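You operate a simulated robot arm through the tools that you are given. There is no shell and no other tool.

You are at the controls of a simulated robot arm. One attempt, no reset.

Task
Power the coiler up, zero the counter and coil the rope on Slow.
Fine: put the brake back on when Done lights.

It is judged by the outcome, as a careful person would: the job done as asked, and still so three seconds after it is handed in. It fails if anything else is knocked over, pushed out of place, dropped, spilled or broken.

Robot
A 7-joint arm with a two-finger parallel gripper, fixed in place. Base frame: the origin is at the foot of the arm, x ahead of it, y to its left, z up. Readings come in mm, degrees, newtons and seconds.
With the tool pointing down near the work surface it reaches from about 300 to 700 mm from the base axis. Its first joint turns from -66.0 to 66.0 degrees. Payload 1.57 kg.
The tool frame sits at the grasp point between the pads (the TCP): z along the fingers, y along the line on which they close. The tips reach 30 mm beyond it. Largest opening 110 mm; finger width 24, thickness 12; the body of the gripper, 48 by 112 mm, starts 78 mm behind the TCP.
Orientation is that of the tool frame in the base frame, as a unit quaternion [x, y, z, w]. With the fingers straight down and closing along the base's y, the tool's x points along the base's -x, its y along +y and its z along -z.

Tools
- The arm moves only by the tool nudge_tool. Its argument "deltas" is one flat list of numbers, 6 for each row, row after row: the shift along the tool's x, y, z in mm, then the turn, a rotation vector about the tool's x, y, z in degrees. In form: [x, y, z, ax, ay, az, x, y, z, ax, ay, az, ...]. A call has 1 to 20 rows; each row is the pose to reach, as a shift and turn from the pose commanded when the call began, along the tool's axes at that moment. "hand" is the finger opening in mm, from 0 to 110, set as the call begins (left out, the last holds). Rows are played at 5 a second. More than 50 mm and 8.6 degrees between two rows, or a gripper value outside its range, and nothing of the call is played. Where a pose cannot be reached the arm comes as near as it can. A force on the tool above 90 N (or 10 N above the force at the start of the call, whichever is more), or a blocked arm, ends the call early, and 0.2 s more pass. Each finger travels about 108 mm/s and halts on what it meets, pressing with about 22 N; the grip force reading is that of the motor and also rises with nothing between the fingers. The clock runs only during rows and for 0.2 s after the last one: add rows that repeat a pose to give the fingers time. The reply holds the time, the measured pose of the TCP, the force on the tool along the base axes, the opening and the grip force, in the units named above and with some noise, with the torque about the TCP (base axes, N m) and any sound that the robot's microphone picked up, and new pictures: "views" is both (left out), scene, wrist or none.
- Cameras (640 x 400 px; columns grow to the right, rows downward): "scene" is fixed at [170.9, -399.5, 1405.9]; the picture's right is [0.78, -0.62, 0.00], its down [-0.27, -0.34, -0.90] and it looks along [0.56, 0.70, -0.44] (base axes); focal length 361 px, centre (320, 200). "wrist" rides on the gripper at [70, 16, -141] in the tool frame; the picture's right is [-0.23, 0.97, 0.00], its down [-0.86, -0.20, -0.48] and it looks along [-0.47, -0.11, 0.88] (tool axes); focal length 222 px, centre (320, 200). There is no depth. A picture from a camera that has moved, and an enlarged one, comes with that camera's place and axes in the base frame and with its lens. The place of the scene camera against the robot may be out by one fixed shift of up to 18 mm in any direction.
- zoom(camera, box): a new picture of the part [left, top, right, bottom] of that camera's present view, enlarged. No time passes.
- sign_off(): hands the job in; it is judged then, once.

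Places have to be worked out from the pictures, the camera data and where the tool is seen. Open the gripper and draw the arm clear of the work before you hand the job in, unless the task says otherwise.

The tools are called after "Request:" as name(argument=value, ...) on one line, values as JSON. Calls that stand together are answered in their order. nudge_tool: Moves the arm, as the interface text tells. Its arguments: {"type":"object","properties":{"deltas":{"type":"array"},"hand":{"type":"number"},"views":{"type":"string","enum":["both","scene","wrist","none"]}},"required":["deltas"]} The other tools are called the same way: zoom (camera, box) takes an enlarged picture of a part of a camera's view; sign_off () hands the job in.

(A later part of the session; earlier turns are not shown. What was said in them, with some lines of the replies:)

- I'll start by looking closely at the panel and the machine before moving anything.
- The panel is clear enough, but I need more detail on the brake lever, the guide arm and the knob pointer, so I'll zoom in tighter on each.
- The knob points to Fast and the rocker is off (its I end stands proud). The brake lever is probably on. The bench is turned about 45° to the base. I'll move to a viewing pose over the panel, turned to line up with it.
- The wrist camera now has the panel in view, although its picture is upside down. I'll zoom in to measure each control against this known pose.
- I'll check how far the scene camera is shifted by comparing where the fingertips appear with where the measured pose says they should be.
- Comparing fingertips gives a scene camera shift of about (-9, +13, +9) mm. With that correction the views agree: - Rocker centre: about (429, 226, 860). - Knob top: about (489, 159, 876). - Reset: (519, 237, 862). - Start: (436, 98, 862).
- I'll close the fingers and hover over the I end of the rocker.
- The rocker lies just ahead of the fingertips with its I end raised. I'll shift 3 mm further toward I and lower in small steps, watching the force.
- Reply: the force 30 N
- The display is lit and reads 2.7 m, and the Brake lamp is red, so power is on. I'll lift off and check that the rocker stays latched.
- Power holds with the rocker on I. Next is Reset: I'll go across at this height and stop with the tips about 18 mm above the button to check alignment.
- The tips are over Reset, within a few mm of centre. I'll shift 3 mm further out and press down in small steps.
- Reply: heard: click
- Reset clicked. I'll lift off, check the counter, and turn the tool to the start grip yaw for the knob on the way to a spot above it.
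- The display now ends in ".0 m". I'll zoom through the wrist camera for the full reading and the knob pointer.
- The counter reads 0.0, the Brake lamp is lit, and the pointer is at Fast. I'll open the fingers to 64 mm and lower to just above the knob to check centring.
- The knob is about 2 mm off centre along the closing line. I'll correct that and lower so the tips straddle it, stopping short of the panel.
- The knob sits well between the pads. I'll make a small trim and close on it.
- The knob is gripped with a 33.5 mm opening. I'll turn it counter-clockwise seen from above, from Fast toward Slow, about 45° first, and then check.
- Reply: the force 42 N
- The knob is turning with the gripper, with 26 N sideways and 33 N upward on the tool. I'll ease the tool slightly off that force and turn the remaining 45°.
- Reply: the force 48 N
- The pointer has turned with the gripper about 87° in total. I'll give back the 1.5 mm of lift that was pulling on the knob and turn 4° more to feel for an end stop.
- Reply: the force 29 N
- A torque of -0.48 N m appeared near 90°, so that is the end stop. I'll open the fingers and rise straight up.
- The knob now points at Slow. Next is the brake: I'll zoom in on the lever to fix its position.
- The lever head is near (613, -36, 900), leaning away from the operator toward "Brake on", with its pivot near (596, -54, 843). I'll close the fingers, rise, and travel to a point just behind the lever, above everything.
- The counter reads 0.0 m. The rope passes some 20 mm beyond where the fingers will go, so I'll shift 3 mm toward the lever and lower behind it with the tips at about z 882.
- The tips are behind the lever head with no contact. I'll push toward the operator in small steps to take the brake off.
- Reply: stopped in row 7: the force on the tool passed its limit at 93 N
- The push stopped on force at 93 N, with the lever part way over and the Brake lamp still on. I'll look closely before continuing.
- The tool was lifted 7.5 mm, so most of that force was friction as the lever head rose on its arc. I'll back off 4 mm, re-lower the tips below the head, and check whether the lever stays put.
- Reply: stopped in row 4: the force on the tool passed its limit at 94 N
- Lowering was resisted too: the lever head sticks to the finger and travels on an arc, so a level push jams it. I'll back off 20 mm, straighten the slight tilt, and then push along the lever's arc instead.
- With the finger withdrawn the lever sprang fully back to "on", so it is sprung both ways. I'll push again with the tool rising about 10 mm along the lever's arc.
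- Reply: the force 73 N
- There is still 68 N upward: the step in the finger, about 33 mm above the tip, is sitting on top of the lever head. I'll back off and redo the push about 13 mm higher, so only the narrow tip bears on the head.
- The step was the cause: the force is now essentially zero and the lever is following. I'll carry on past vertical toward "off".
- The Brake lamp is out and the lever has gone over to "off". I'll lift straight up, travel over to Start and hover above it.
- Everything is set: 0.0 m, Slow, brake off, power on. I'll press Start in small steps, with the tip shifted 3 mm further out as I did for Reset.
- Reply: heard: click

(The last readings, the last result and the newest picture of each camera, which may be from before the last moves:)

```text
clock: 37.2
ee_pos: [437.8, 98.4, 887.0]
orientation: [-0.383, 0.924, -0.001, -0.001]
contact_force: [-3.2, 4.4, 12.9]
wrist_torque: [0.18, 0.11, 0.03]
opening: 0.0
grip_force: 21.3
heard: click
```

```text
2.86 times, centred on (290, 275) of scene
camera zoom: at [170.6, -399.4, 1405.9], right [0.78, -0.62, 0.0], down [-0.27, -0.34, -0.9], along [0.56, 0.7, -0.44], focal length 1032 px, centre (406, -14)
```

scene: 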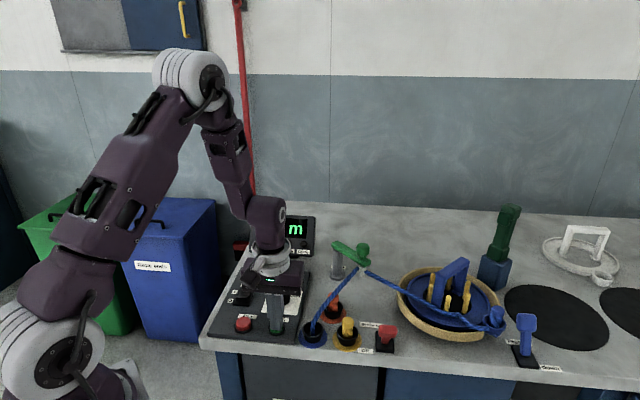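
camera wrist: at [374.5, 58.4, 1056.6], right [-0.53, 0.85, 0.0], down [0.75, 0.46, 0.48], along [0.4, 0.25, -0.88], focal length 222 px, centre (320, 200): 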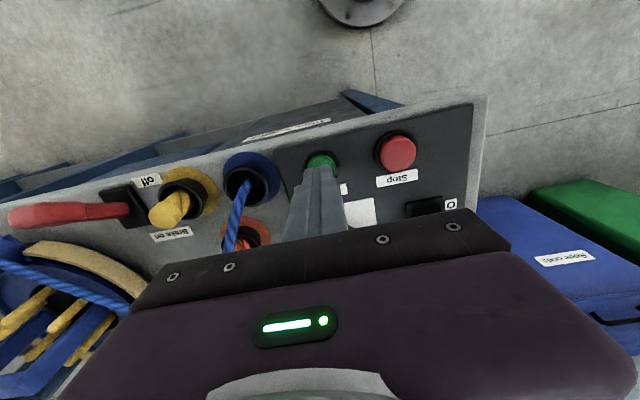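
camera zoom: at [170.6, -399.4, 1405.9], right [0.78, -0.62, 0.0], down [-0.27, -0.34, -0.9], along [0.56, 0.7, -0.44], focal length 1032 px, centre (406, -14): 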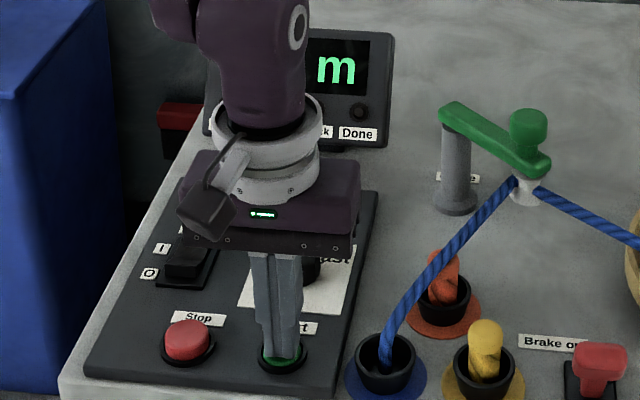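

The click came and the coiler is turning. I'll release the button, rise, and move to a waiting spot on the operator side of the brake lever, clear of the coiler.

Request:
nudge_tool(deltas=[0, 0, -40, 0, 0, 0, 0, 0, -85, 0, 0, 0, 6, -22, -112, 0, 0, 0, 18, -66, -112, 0, 0, 0, 31, -110, -112, 0, 0, 0, 43, -154, -112, 0, 0, 0, 55, -195, -112, 0, 0, 0, 62.7, -219, -112, 0, 0, 0, 62.7, -219, -72, 0, 0, 0, 62.7, -219, -72, 0, 0, 0], views="both")

Request:
zoom(camera="scene", box=[240, 210, 320, 270])

Request:
zoom(camera="scene", box=[310, 220, 540, 380])

```text
clock: 39.4
ee_pos: [548.9, -104.9, 959.1]
orientation: [-0.382, 0.924, 0.0, -0.001]
contact_force: [0.9, -0.1, -0.2]
wrist_torque: [0.01, 0.0, -0.01]
opening: 0.0
grip_force: 21.6
camera wrist: at [487.9, -141.9, 1101.6], right [-0.53, 0.85, 0.0], down [0.75, 0.47, 0.48], along [0.4, 0.25, -0.88], focal length 222 px, centre (320, 200)
```

scene: 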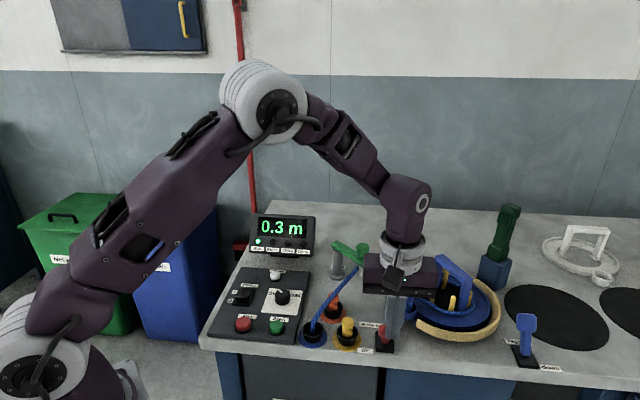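
wrist: 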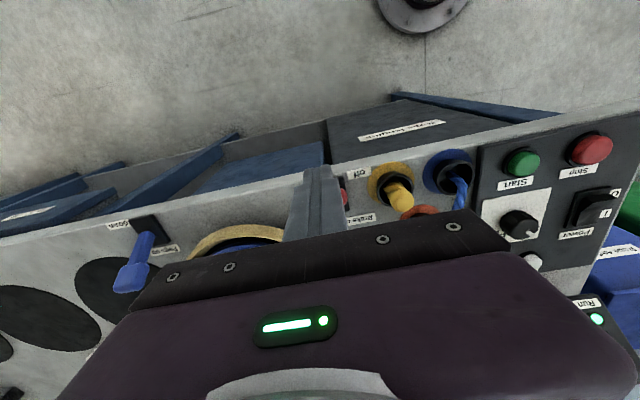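

```text
6.67 times, centred on (280, 240) of scene
camera zoom: at [170.9, -399.5, 1405.9], right [0.78, -0.62, 0.0], down [-0.27, -0.34, -0.9], along [0.56, 0.7, -0.44], focal length 2407 px, centre (587, -67)
```

zoom: 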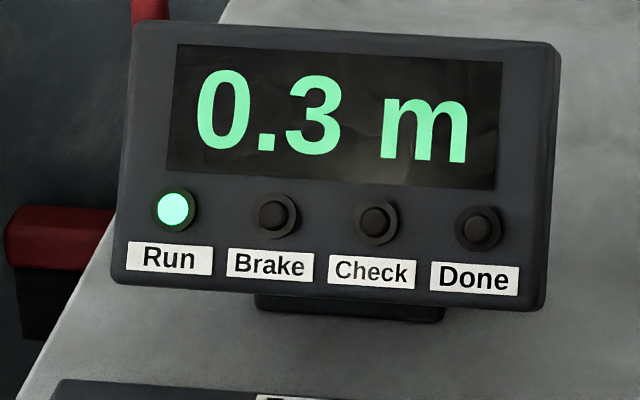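

```text
2.50 times, centred on (425, 300) of scene
camera zoom: at [170.9, -399.5, 1405.9], right [0.78, -0.62, 0.0], down [-0.27, -0.34, -0.9], along [0.56, 0.7, -0.44], focal length 903 px, centre (58, -50)
```

zoom: 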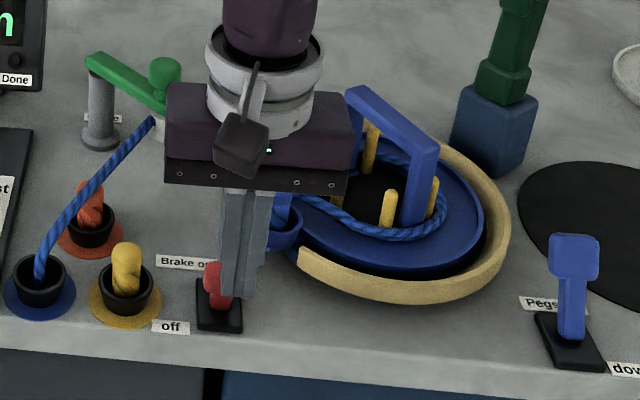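

Running: the Run lamp is lit and the counter reads 0.3 m. While it coils I'll check my alignment with the lever head.

Request:
zoom(camera="wrist", box=[240, 120, 420, 250])

Request:
zoom(camera="scene", box=[350, 290, 430, 360])

```text
3.08 times, centred on (330, 185) of wrist
camera zoom: at [487.9, -141.9, 1101.6], right [-0.53, 0.85, 0.0], down [0.75, 0.47, 0.48], along [0.4, 0.25, -0.88], focal length 684 px, centre (289, 246)
```

zoom: 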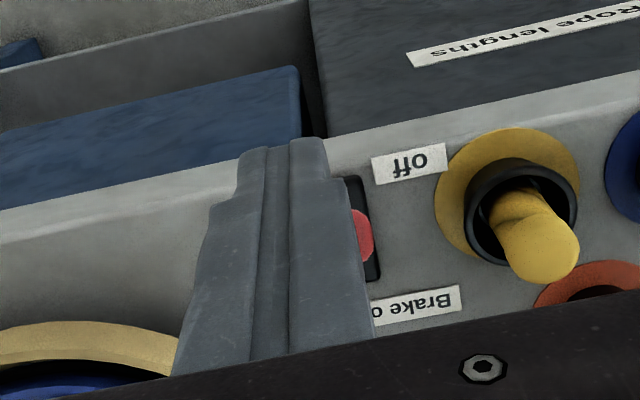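

```text
5.71 times, centred on (390, 325) of scene
camera zoom: at [170.9, -399.5, 1405.9], right [0.78, -0.62, 0.0], down [-0.27, -0.34, -0.9], along [0.56, 0.7, -0.44], focal length 2063 px, centre (-80, -514)
```

zoom: 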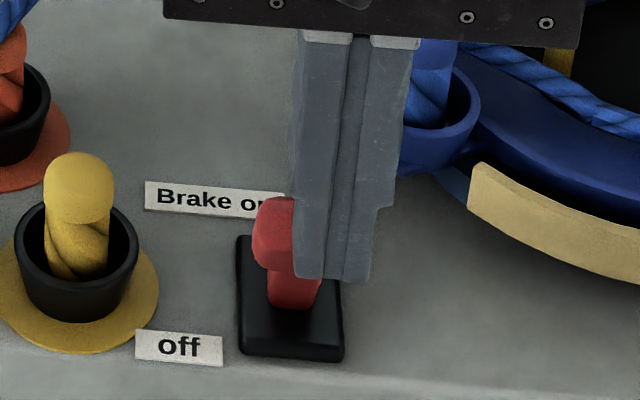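

The tool is at about u 461, w 314, and the lever head at w 349 in its off position. I'll drop to the waiting height just in front of the lever, without touching it, and watch the lamps.

Request:
nudge_tool(deltas=[6.5, 2, 15, 0, 0, 0, 6.5, 2, 30, 0, 0, 0, 6.5, 2, 42, 0, 0, 0, 6.5, 2, 42, 0, 0, 0], views="both")

Request:
zoom(camera="scene", box=[240, 210, 320, 270])

Request:
zoom(camera="scene", box=[340, 270, 440, 370])

Request:
zoom(camera="wrist", box=[240, 120, 420, 250])

```text
clock: 40.4
ee_pos: [543.2, -107.0, 916.4]
orientation: [-0.382, 0.924, 0.0, -0.002]
contact_force: [0.5, 0.1, -0.1]
wrist_torque: [-0.02, -0.02, 0.0]
opening: 0.0
grip_force: 21.1
camera wrist: at [481.5, -142.9, 1059.1], right [-0.53, 0.85, 0.0], down [0.75, 0.46, 0.48], along [0.4, 0.25, -0.88], focal length 222 px, centre (320, 200)
```

scene: 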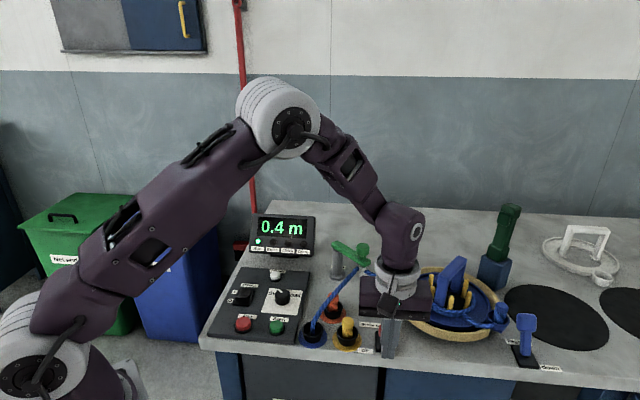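
wrist: 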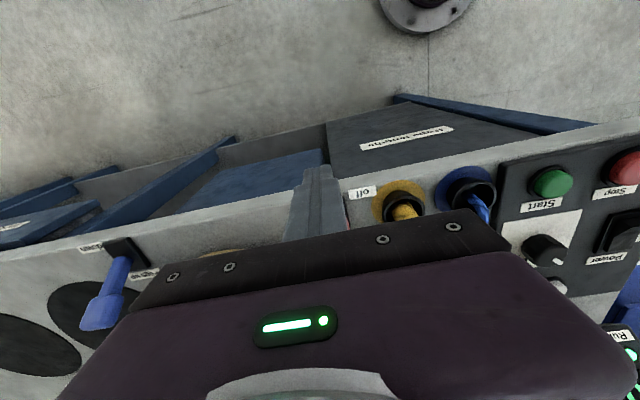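

```text
6.67 times, centred on (280, 240) of scene
camera zoom: at [170.9, -399.5, 1405.9], right [0.78, -0.62, 0.0], down [-0.27, -0.34, -0.9], along [0.56, 0.7, -0.44], focal length 2407 px, centre (587, -67)
```

zoom: 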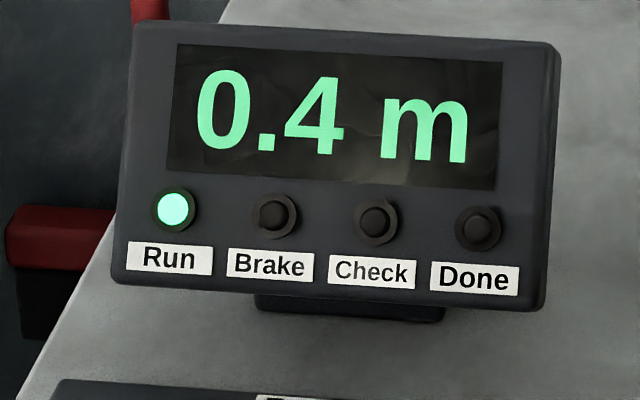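

```text
4.00 times, centred on (390, 320) of scene
camera zoom: at [170.9, -399.5, 1405.9], right [0.78, -0.62, 0.0], down [-0.27, -0.34, -0.9], along [0.56, 0.7, -0.44], focal length 1444 px, centre (40, -280)
```

zoom: 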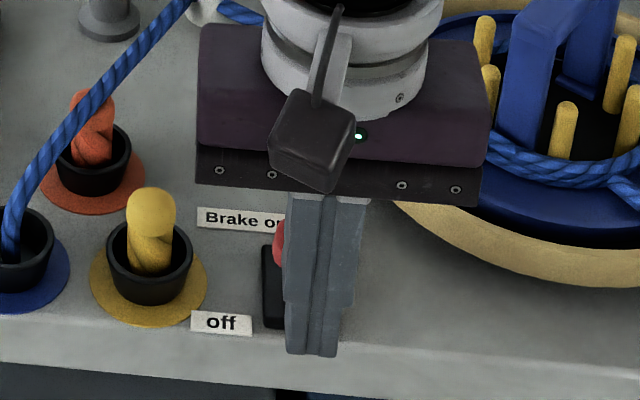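

```text
3.08 times, centred on (330, 185) of wrist
camera zoom: at [481.5, -142.9, 1059.1], right [-0.53, 0.85, 0.0], down [0.75, 0.46, 0.48], along [0.4, 0.25, -0.88], focal length 684 px, centre (289, 246)
```

zoom: 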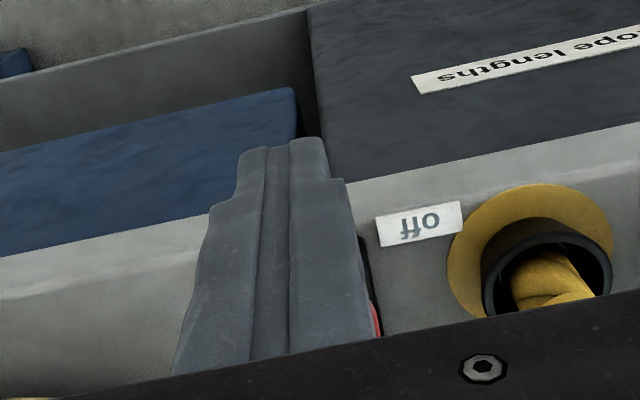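

The counter reads 0.4 m, with Run lit and no Check lamp. I'll hold here and wait while it coils.

Request:
nudge_tool(deltas=[0, 0, 0, 0, 0, 0, 0, 0, 0, 0, 0, 0, 0, 0, 0, 0, 0, 0, 0, 0, 0, 0, 0, 0, 0, 0, 0, 0, 0, 0, 0, 0, 0, 0, 0, 0, 0, 0, 0, 0, 0, 0, 0, 0, 0, 0, 0, 0, 0, 0, 0, 0, 0, 0, 0, 0, 0, 0, 0, 0, 0, 0, 0, 0, 0, 0, 0, 0, 0, 0, 0, 0, 0, 0, 0, 0, 0, 0, 0, 0, 0, 0, 0, 0, 0, 0, 0, 0, 0, 0], views="scene")

Request:
zoom(camera="scene", box=[240, 210, 320, 270])

```text
clock: 43.6
ee_pos: [542.6, -104.9, 916.9]
orientation: [-0.383, 0.924, -0.001, -0.001]
contact_force: [-0.9, -1.0, 0.3]
wrist_torque: [0.01, -0.01, 0.03]
opening: 0.3
grip_force: 21.4
```

scene: 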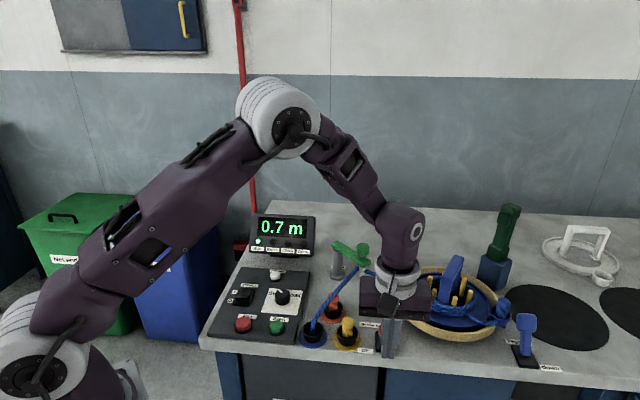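

```text
6.67 times, centred on (280, 240) of scene
camera zoom: at [170.9, -399.5, 1405.9], right [0.78, -0.62, 0.0], down [-0.27, -0.34, -0.9], along [0.56, 0.7, -0.44], focal length 2407 px, centre (587, -67)
```

zoom: 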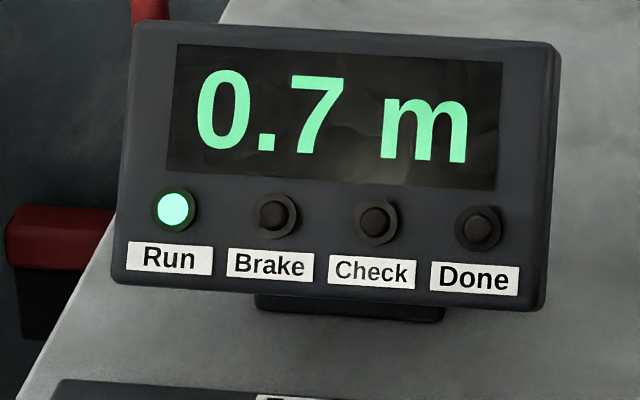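

The counter is at 0.7 m, rising about 0.1 m per second, with only Run lit. I'll keep waiting.

Request:
nudge_tool(deltas=[0, 0, 0, 0, 0, 0, 0, 0, 0, 0, 0, 0, 0, 0, 0, 0, 0, 0, 0, 0, 0, 0, 0, 0, 0, 0, 0, 0, 0, 0, 0, 0, 0, 0, 0, 0, 0, 0, 0, 0, 0, 0, 0, 0, 0, 0, 0, 0, 0, 0, 0, 0, 0, 0, 0, 0, 0, 0, 0, 0, 0, 0, 0, 0, 0, 0, 0, 0, 0, 0, 0, 0, 0, 0, 0, 0, 0, 0, 0, 0, 0, 0, 0, 0, 0, 0, 0, 0, 0, 0], views="scene")

Request:
zoom(camera="scene", box=[240, 210, 320, 270])

```text
clock: 46.8
ee_pos: [542.8, -105.3, 917.6]
orientation: [-0.383, 0.924, -0.001, -0.001]
contact_force: [0.3, -0.6, -0.4]
wrist_torque: [0.03, 0.01, 0.03]
opening: 0.1
grip_force: 21.6
```

scene: 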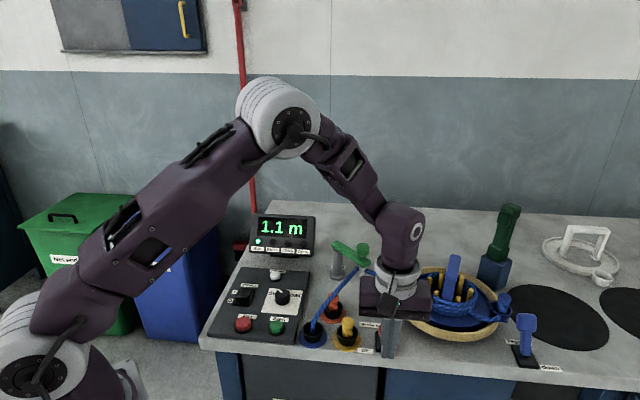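

```text
6.67 times, centred on (280, 240) of scene
camera zoom: at [170.9, -399.5, 1405.9], right [0.78, -0.62, 0.0], down [-0.27, -0.34, -0.9], along [0.56, 0.7, -0.44], focal length 2407 px, centre (587, -67)
```

zoom: 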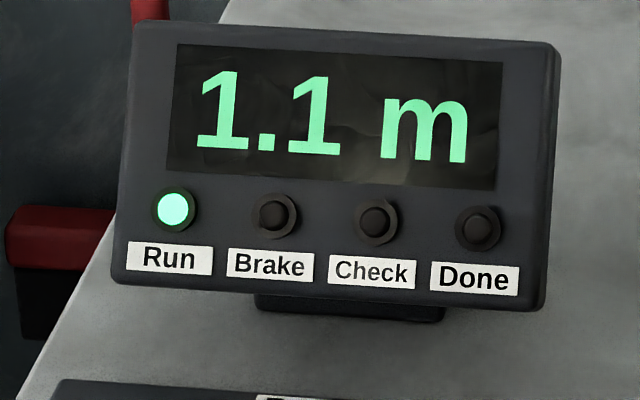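

The counter is at 1.1 m and Run is still the only lamp lit. I'll go on waiting.

Request:
nudge_tool(deltas=[0, 0, 0, 0, 0, 0, 0, 0, 0, 0, 0, 0, 0, 0, 0, 0, 0, 0, 0, 0, 0, 0, 0, 0, 0, 0, 0, 0, 0, 0, 0, 0, 0, 0, 0, 0, 0, 0, 0, 0, 0, 0, 0, 0, 0, 0, 0, 0, 0, 0, 0, 0, 0, 0, 0, 0, 0, 0, 0, 0, 0, 0, 0, 0, 0, 0, 0, 0, 0, 0, 0, 0, 0, 0, 0, 0, 0, 0, 0, 0, 0, 0, 0, 0, 0, 0, 0, 0, 0, 0], views="scene")

Request:
zoom(camera="scene", box=[240, 210, 320, 270])

```text
clock: 50.0
ee_pos: [543.6, -106.0, 917.3]
orientation: [-0.383, 0.924, 0.0, -0.001]
contact_force: [0.0, -0.1, -0.7]
wrist_torque: [0.01, -0.01, -0.03]
opening: 0.0
grip_force: 21.7
```

scene: 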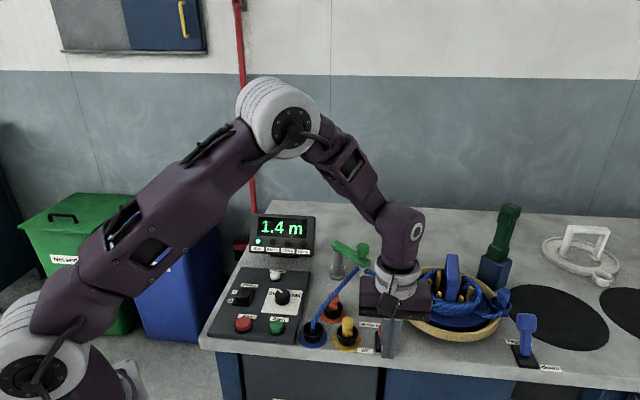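

```text
6.67 times, centred on (280, 240) of scene
camera zoom: at [170.9, -399.5, 1405.9], right [0.78, -0.62, 0.0], down [-0.27, -0.34, -0.9], along [0.56, 0.7, -0.44], focal length 2407 px, centre (587, -67)
```

zoom: 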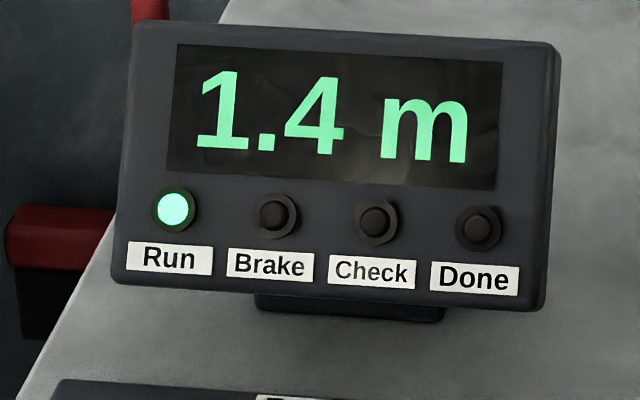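

The counter is at 1.4 m and coiling is steady. I'll hold on.

Request:
nudge_tool(deltas=[0, 0, 0, 0, 0, 0, 0, 0, 0, 0, 0, 0, 0, 0, 0, 0, 0, 0, 0, 0, 0, 0, 0, 0, 0, 0, 0, 0, 0, 0, 0, 0, 0, 0, 0, 0, 0, 0, 0, 0, 0, 0, 0, 0, 0, 0, 0, 0, 0, 0, 0, 0, 0, 0, 0, 0, 0, 0, 0, 0, 0, 0, 0, 0, 0, 0, 0, 0, 0, 0, 0, 0], views="scene")

Request:
zoom(camera="scene", box=[240, 210, 320, 270])

```text
clock: 52.6
ee_pos: [543.3, -105.1, 917.5]
orientation: [-0.382, 0.924, 0.0, -0.002]
contact_force: [-0.6, -0.2, 0.4]
wrist_torque: [0.01, 0.0, 0.02]
opening: 0.0
grip_force: 21.8
```

scene: 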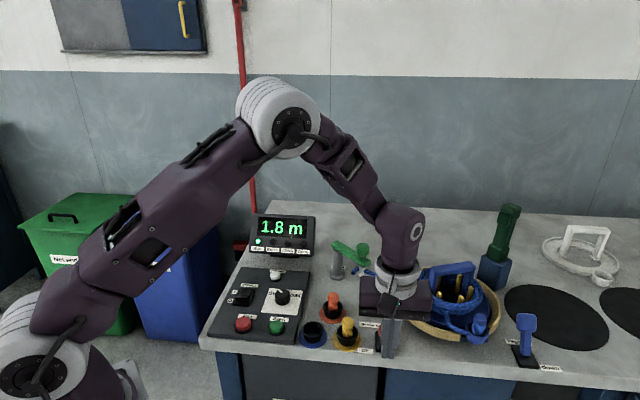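

```text
6.67 times, centred on (280, 240) of scene
camera zoom: at [170.9, -399.5, 1405.9], right [0.78, -0.62, 0.0], down [-0.27, -0.34, -0.9], along [0.56, 0.7, -0.44], focal length 2407 px, centre (587, -67)
```

zoom: 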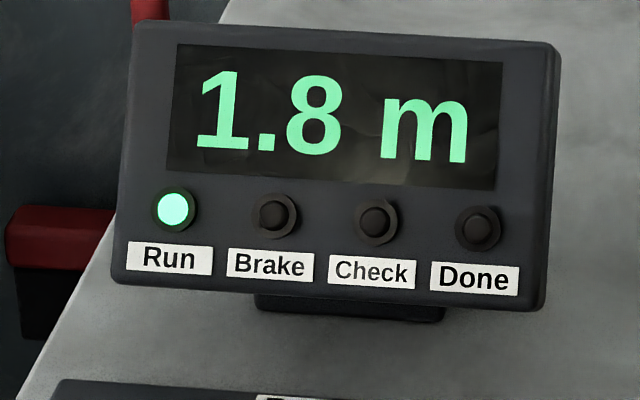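

The rope's tail has left the blue socket, so it is nearly done. I'll wait in short steps and watch Done.

Request:
nudge_tool(deltas=[0, 0, 0, 0, 0, 0, 0, 0, 0, 0, 0, 0, 0, 0, 0, 0, 0, 0, 0, 0, 0, 0, 0, 0], views="scene")

Request:
zoom(camera="scene", box=[240, 210, 320, 270])

```text
clock: 53.6
ee_pos: [542.8, -105.5, 917.0]
orientation: [-0.383, 0.924, 0.0, -0.002]
contact_force: [0.3, -0.3, 0.3]
wrist_torque: [0.03, 0.0, -0.02]
opening: 0.3
grip_force: 21.4
```

scene: 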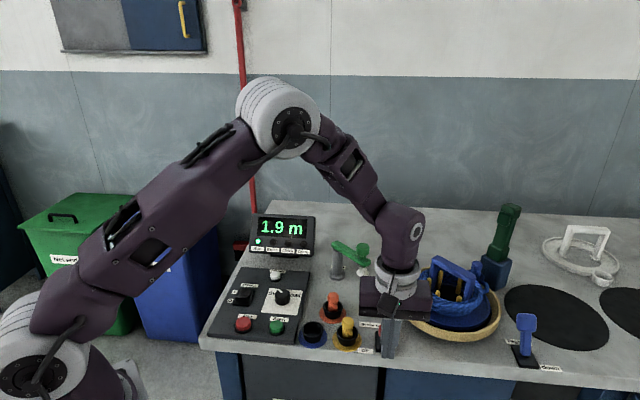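

```text
6.67 times, centred on (280, 240) of scene
camera zoom: at [170.9, -399.5, 1405.9], right [0.78, -0.62, 0.0], down [-0.27, -0.34, -0.9], along [0.56, 0.7, -0.44], focal length 2407 px, centre (587, -67)
```

zoom: 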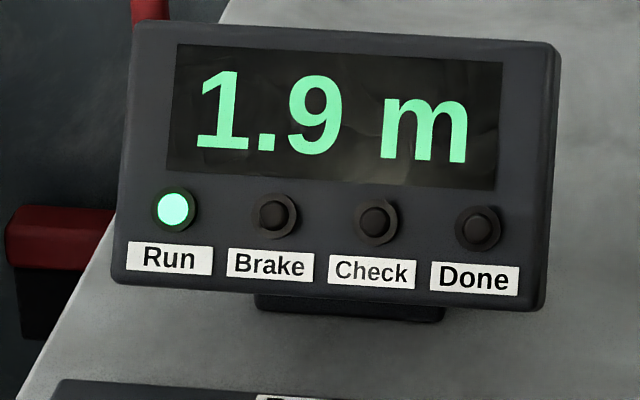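

The counter is at 1.9 m, Run is lit and Done is still dark. I'll take another short wait.

Request:
nudge_tool(deltas=[0, 0, 0, 0, 0, 0, 0, 0, 0, 0, 0, 0, 0, 0, 0, 0, 0, 0, 0, 0, 0, 0, 0, 0], views="scene")

Request:
zoom(camera="scene", box=[240, 210, 320, 270])

```text
clock: 54.6
ee_pos: [543.2, -106.0, 917.3]
orientation: [-0.383, 0.924, -0.001, -0.002]
contact_force: [1.1, -0.2, 0.3]
wrist_torque: [0.01, 0.01, 0.01]
opening: 0.0
grip_force: 20.8
```

scene: 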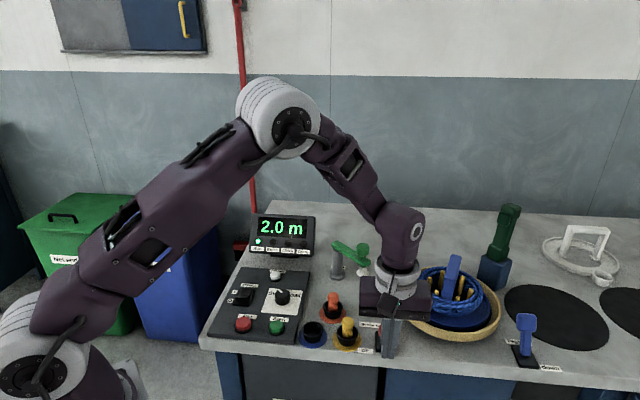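

```text
6.67 times, centred on (280, 240) of scene
camera zoom: at [170.9, -399.5, 1405.9], right [0.78, -0.62, 0.0], down [-0.27, -0.34, -0.9], along [0.56, 0.7, -0.44], focal length 2407 px, centre (587, -67)
```

zoom: 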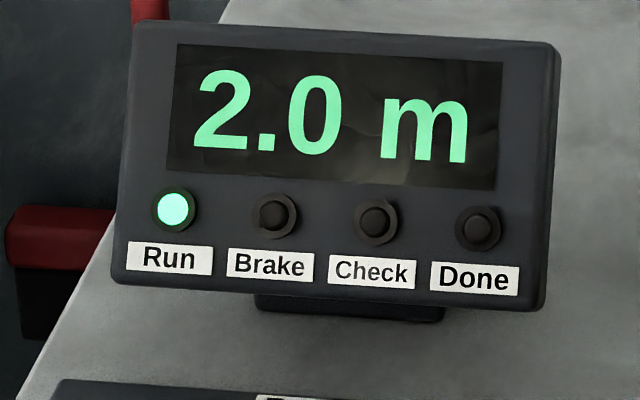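

The counter is at 2.0 m and Run is still lit, so I'll continue with short waits.

Request:
nudge_tool(deltas=[0, 0, 0, 0, 0, 0, 0, 0, 0, 0, 0, 0, 0, 0, 0, 0, 0, 0, 0, 0, 0, 0, 0, 0], views="scene")

Request:
zoom(camera="scene", box=[240, 210, 320, 270])

```text
clock: 55.6
ee_pos: [543.9, -105.9, 915.6]
orientation: [-0.383, 0.924, -0.001, -0.003]
contact_force: [0.7, 0.9, -0.1]
wrist_torque: [0.01, 0.0, 0.01]
opening: 0.2
grip_force: 21.5
```

scene: 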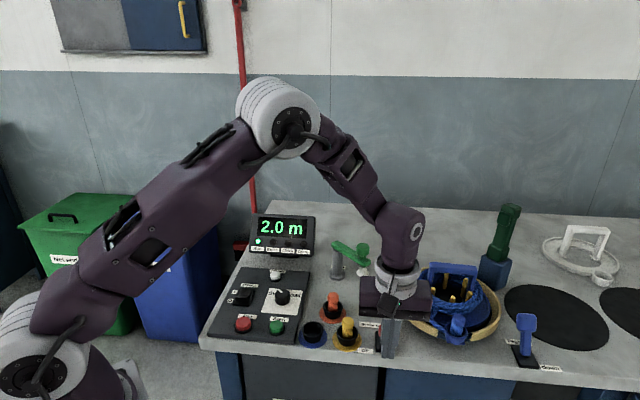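

```text
6.67 times, centred on (280, 240) of scene
camera zoom: at [170.9, -399.5, 1405.9], right [0.78, -0.62, 0.0], down [-0.27, -0.34, -0.9], along [0.56, 0.7, -0.44], focal length 2407 px, centre (587, -67)
```

zoom: 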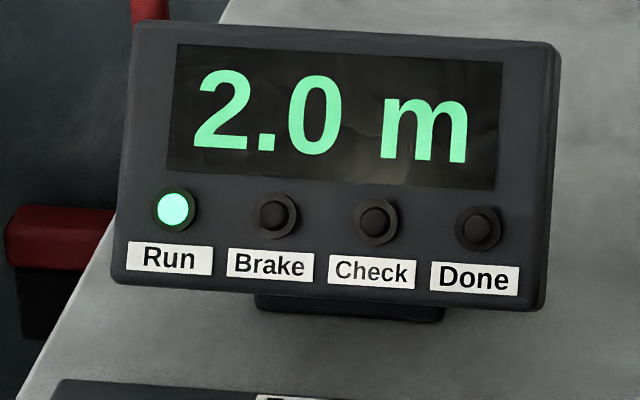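

The counter holds at 2.0 m, but Run is still on and Done is dark. I'll wait another second.

Request:
nudge_tool(deltas=[0, 0, 0, 0, 0, 0, 0, 0, 0, 0, 0, 0, 0, 0, 0, 0, 0, 0, 0, 0, 0, 0, 0, 0], views="scene")

Request:
zoom(camera="scene", box=[240, 210, 320, 270])

```text
clock: 56.6
ee_pos: [543.4, -106.5, 917.3]
orientation: [-0.382, 0.924, -0.001, -0.002]
contact_force: [0.1, 0.4, -0.1]
wrist_torque: [0.04, 0.01, 0.0]
opening: 0.0
grip_force: 21.4
```

scene: 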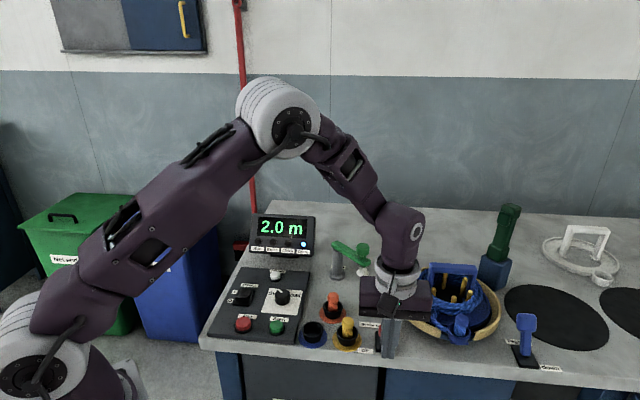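

```text
6.67 times, centred on (280, 240) of scene
camera zoom: at [170.9, -399.5, 1405.9], right [0.78, -0.62, 0.0], down [-0.27, -0.34, -0.9], along [0.56, 0.7, -0.44], focal length 2407 px, centre (587, -67)
```

zoom: 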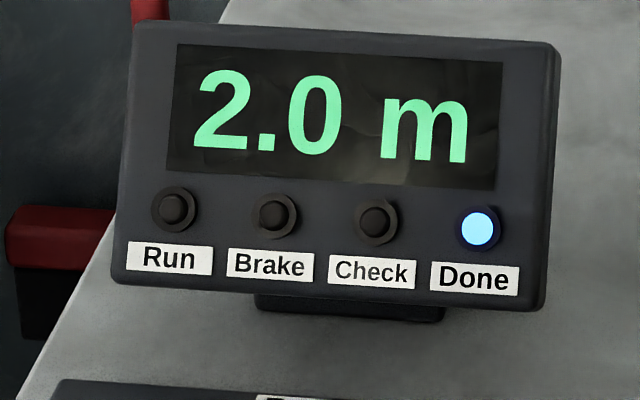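

Done has lit and Run is off. I'll push the brake lever back over to "on", following its arc with the step kept above the head.

Request:
nudge_tool(deltas=[-10, 0, 0, 0, 0, 0, -14, 0, -0.8, 0, 0, 0, -20, 0, -4.5, 0, 0, 0, -24, 0, -6.3, 0, 0, 0, -28, 0, -8, 0, 0, 0, -32, 0, -9.5, 0, 0, 0, -36, 0, -10.8, 0, 0, 0, -40, 0, -11.8, 0, 0, 0, -44, 0, -12.5, 0, 0, 0, -48, 0, -13, 0, 0, 0, -52, 0, -12, 0, 0, 0, -56, 0, -11, 0, 0, 0, -60, 0, -10, 0, 0, 0, -64, 0, -9, 0, 0, 0], views="both")

Request:
zoom(camera="scene", box=[240, 210, 320, 270])

Request:
zoom(camera="scene", box=[340, 270, 440, 370])

```text
clock: 59.6
ee_pos: [588.2, -59.2, 925.6]
orientation: [-0.382, 0.924, -0.001, -0.002]
contact_force: [0.5, -0.5, -0.1]
wrist_torque: [0.0, 0.0, -0.02]
opening: 0.1
grip_force: 21.5
camera wrist: at [527.1, -97.2, 1068.4], right [-0.53, 0.85, 0.0], down [0.75, 0.47, 0.48], along [0.4, 0.25, -0.88], focal length 222 px, centre (320, 200)
```

scene: 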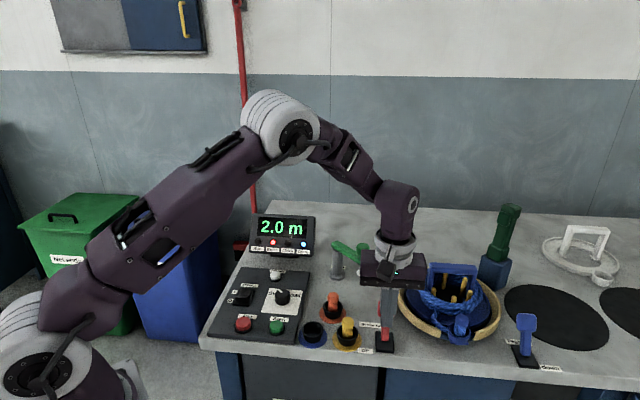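
wrist: 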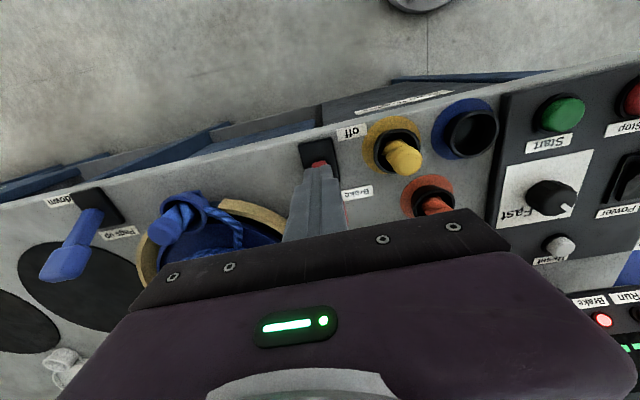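

```text
6.67 times, centred on (280, 240) of scene
camera zoom: at [170.9, -399.5, 1405.9], right [0.78, -0.62, 0.0], down [-0.27, -0.34, -0.9], along [0.56, 0.7, -0.44], focal length 2407 px, centre (587, -67)
```

zoom: 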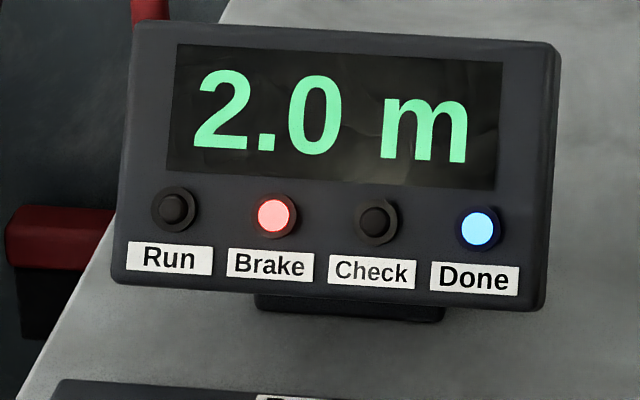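

```text
4.00 times, centred on (390, 320) of scene
camera zoom: at [170.9, -399.5, 1405.9], right [0.78, -0.62, 0.0], down [-0.27, -0.34, -0.9], along [0.56, 0.7, -0.44], focal length 1444 px, centre (40, -280)
```

zoom: 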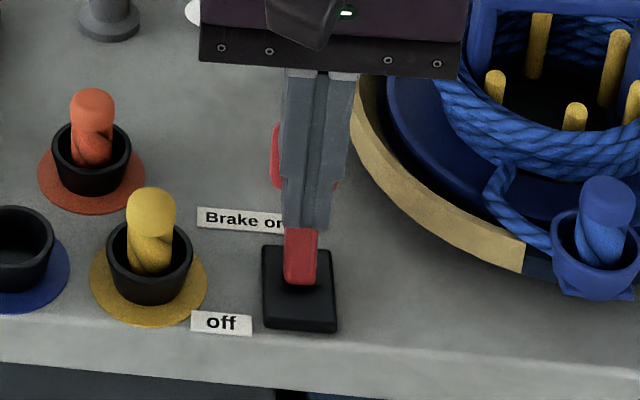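

The Brake lamp is lit, Done is lit and the lever is back on. I'll back away from the lever, rise well clear and open the gripper.

Request:
nudge_tool(deltas=[12, 0, 0, 0, 0, 0, 28, 0, -4, 0, 0, 0, 40, 0, -40, 0, 0, 0, 40, 0, -85, 0, 0, 0, 40, 0, -130, 0, 0, 0, 40, 40, -150, 0, 0, 0, 40, 85, -165, 0, 0, 0, 40, 130, -170, 0, 0, 0, 40, 170, -170, 0, 0, 0, 40, 170, -170, 0, 0, 0], views="none")

Request:
nudge_tool(deltas=[0, 0, 0, 0, 0, 0, 0, 0, 0, 0, 0, 0, 0, 0, 0, 0, 0, 0, 0, 0, 0, 0, 0, 0, 0, 0, 0, 0, 0, 0, 0, 0, 0, 0, 0, 0], hand=110, views="both")

Request:
zoom(camera="scene", box=[200, 200, 360, 350])

Request:
zoom(camera="scene", box=[300, 220, 560, 380])

```text
clock: 61.8
ee_pos: [438.9, 31.2, 1096.6]
orientation: [-0.384, 0.924, -0.001, -0.002]
contact_force: [0.1, 0.2, -0.3]
wrist_torque: [-0.02, 0.03, 0.02]
opening: 0.0
grip_force: 21.5
```

```text
clock: 63.2
ee_pos: [439.0, 29.8, 1095.9]
orientation: [-0.382, 0.924, -0.001, -0.001]
contact_force: [1.1, 0.3, -0.5]
wrist_torque: [-0.02, 0.0, -0.03]
opening: 110.2
grip_force: 0.0
camera wrist: at [377.8, -7.6, 1238.9], right [-0.53, 0.85, 0.0], down [0.75, 0.46, 0.48], along [0.4, 0.25, -0.88], focal length 222 px, centre (320, 200)
```

scene: 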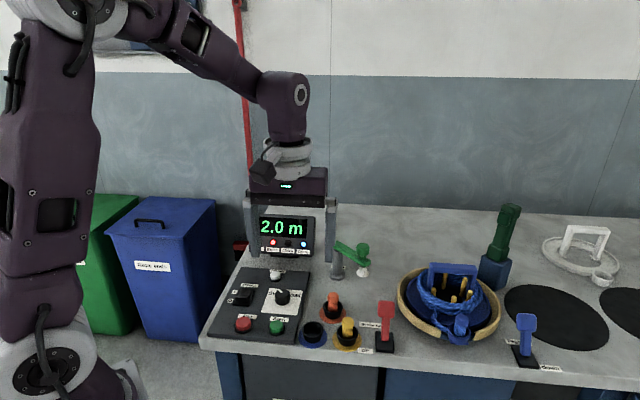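
wrist: 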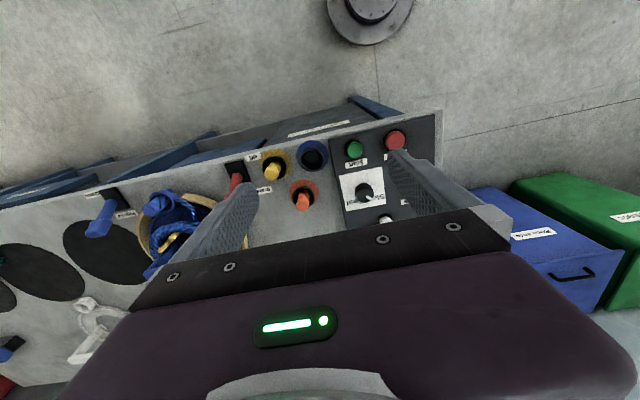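

```text
2.67 times, centred on (280, 275) of scene
camera zoom: at [170.9, -399.5, 1405.9], right [0.78, -0.62, 0.0], down [-0.27, -0.34, -0.9], along [0.56, 0.7, -0.44], focal length 963 px, centre (427, 0)
```

zoom: 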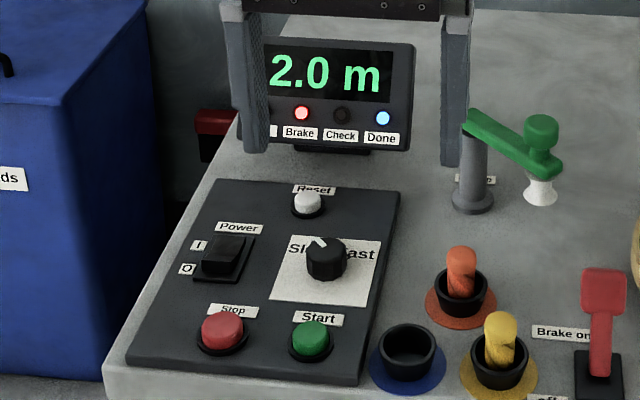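

```text
2.46 times, centred on (430, 300) of scene
camera zoom: at [170.9, -399.5, 1405.9], right [0.78, -0.62, 0.0], down [-0.27, -0.34, -0.9], along [0.56, 0.7, -0.44], focal length 889 px, centre (49, -46)
```

zoom: 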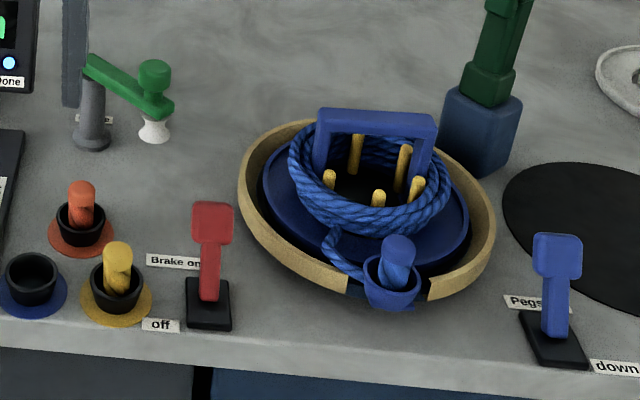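

The rope is coiled, the counter reads 2.0 m, and Done and Brake are lit with Check dark. The knob is on Slow, power is on, and nothing else has been disturbed. The gripper is open and clear of the work, so I'll hand the job in.

Request:
sign_off()

```text
The job is handed in.
```

The job is done and handed in. I switched the coiler on, zeroed the counter, coiled the rope on Slow, and put the brake back on about three seconds after Done lit.

- **Final state:** the counter reads 2.0 m, the Done and Brake lamps are lit, and the Check lamp never came on. Power is still on, since you didn't ask for it to be switched off.
- **Brake lever:** taking the brake off took three tries. On the first, and while I was repositioning for the second, the arm hit its 90 N force limit because part of the finger caught on top of the lever. Pushing from higher up fixed it, and the lever worked normally afterwards.
- **Surroundings:** the last pictures show nothing knocked over or moved out of place. The gripper is open and clear of the bench.
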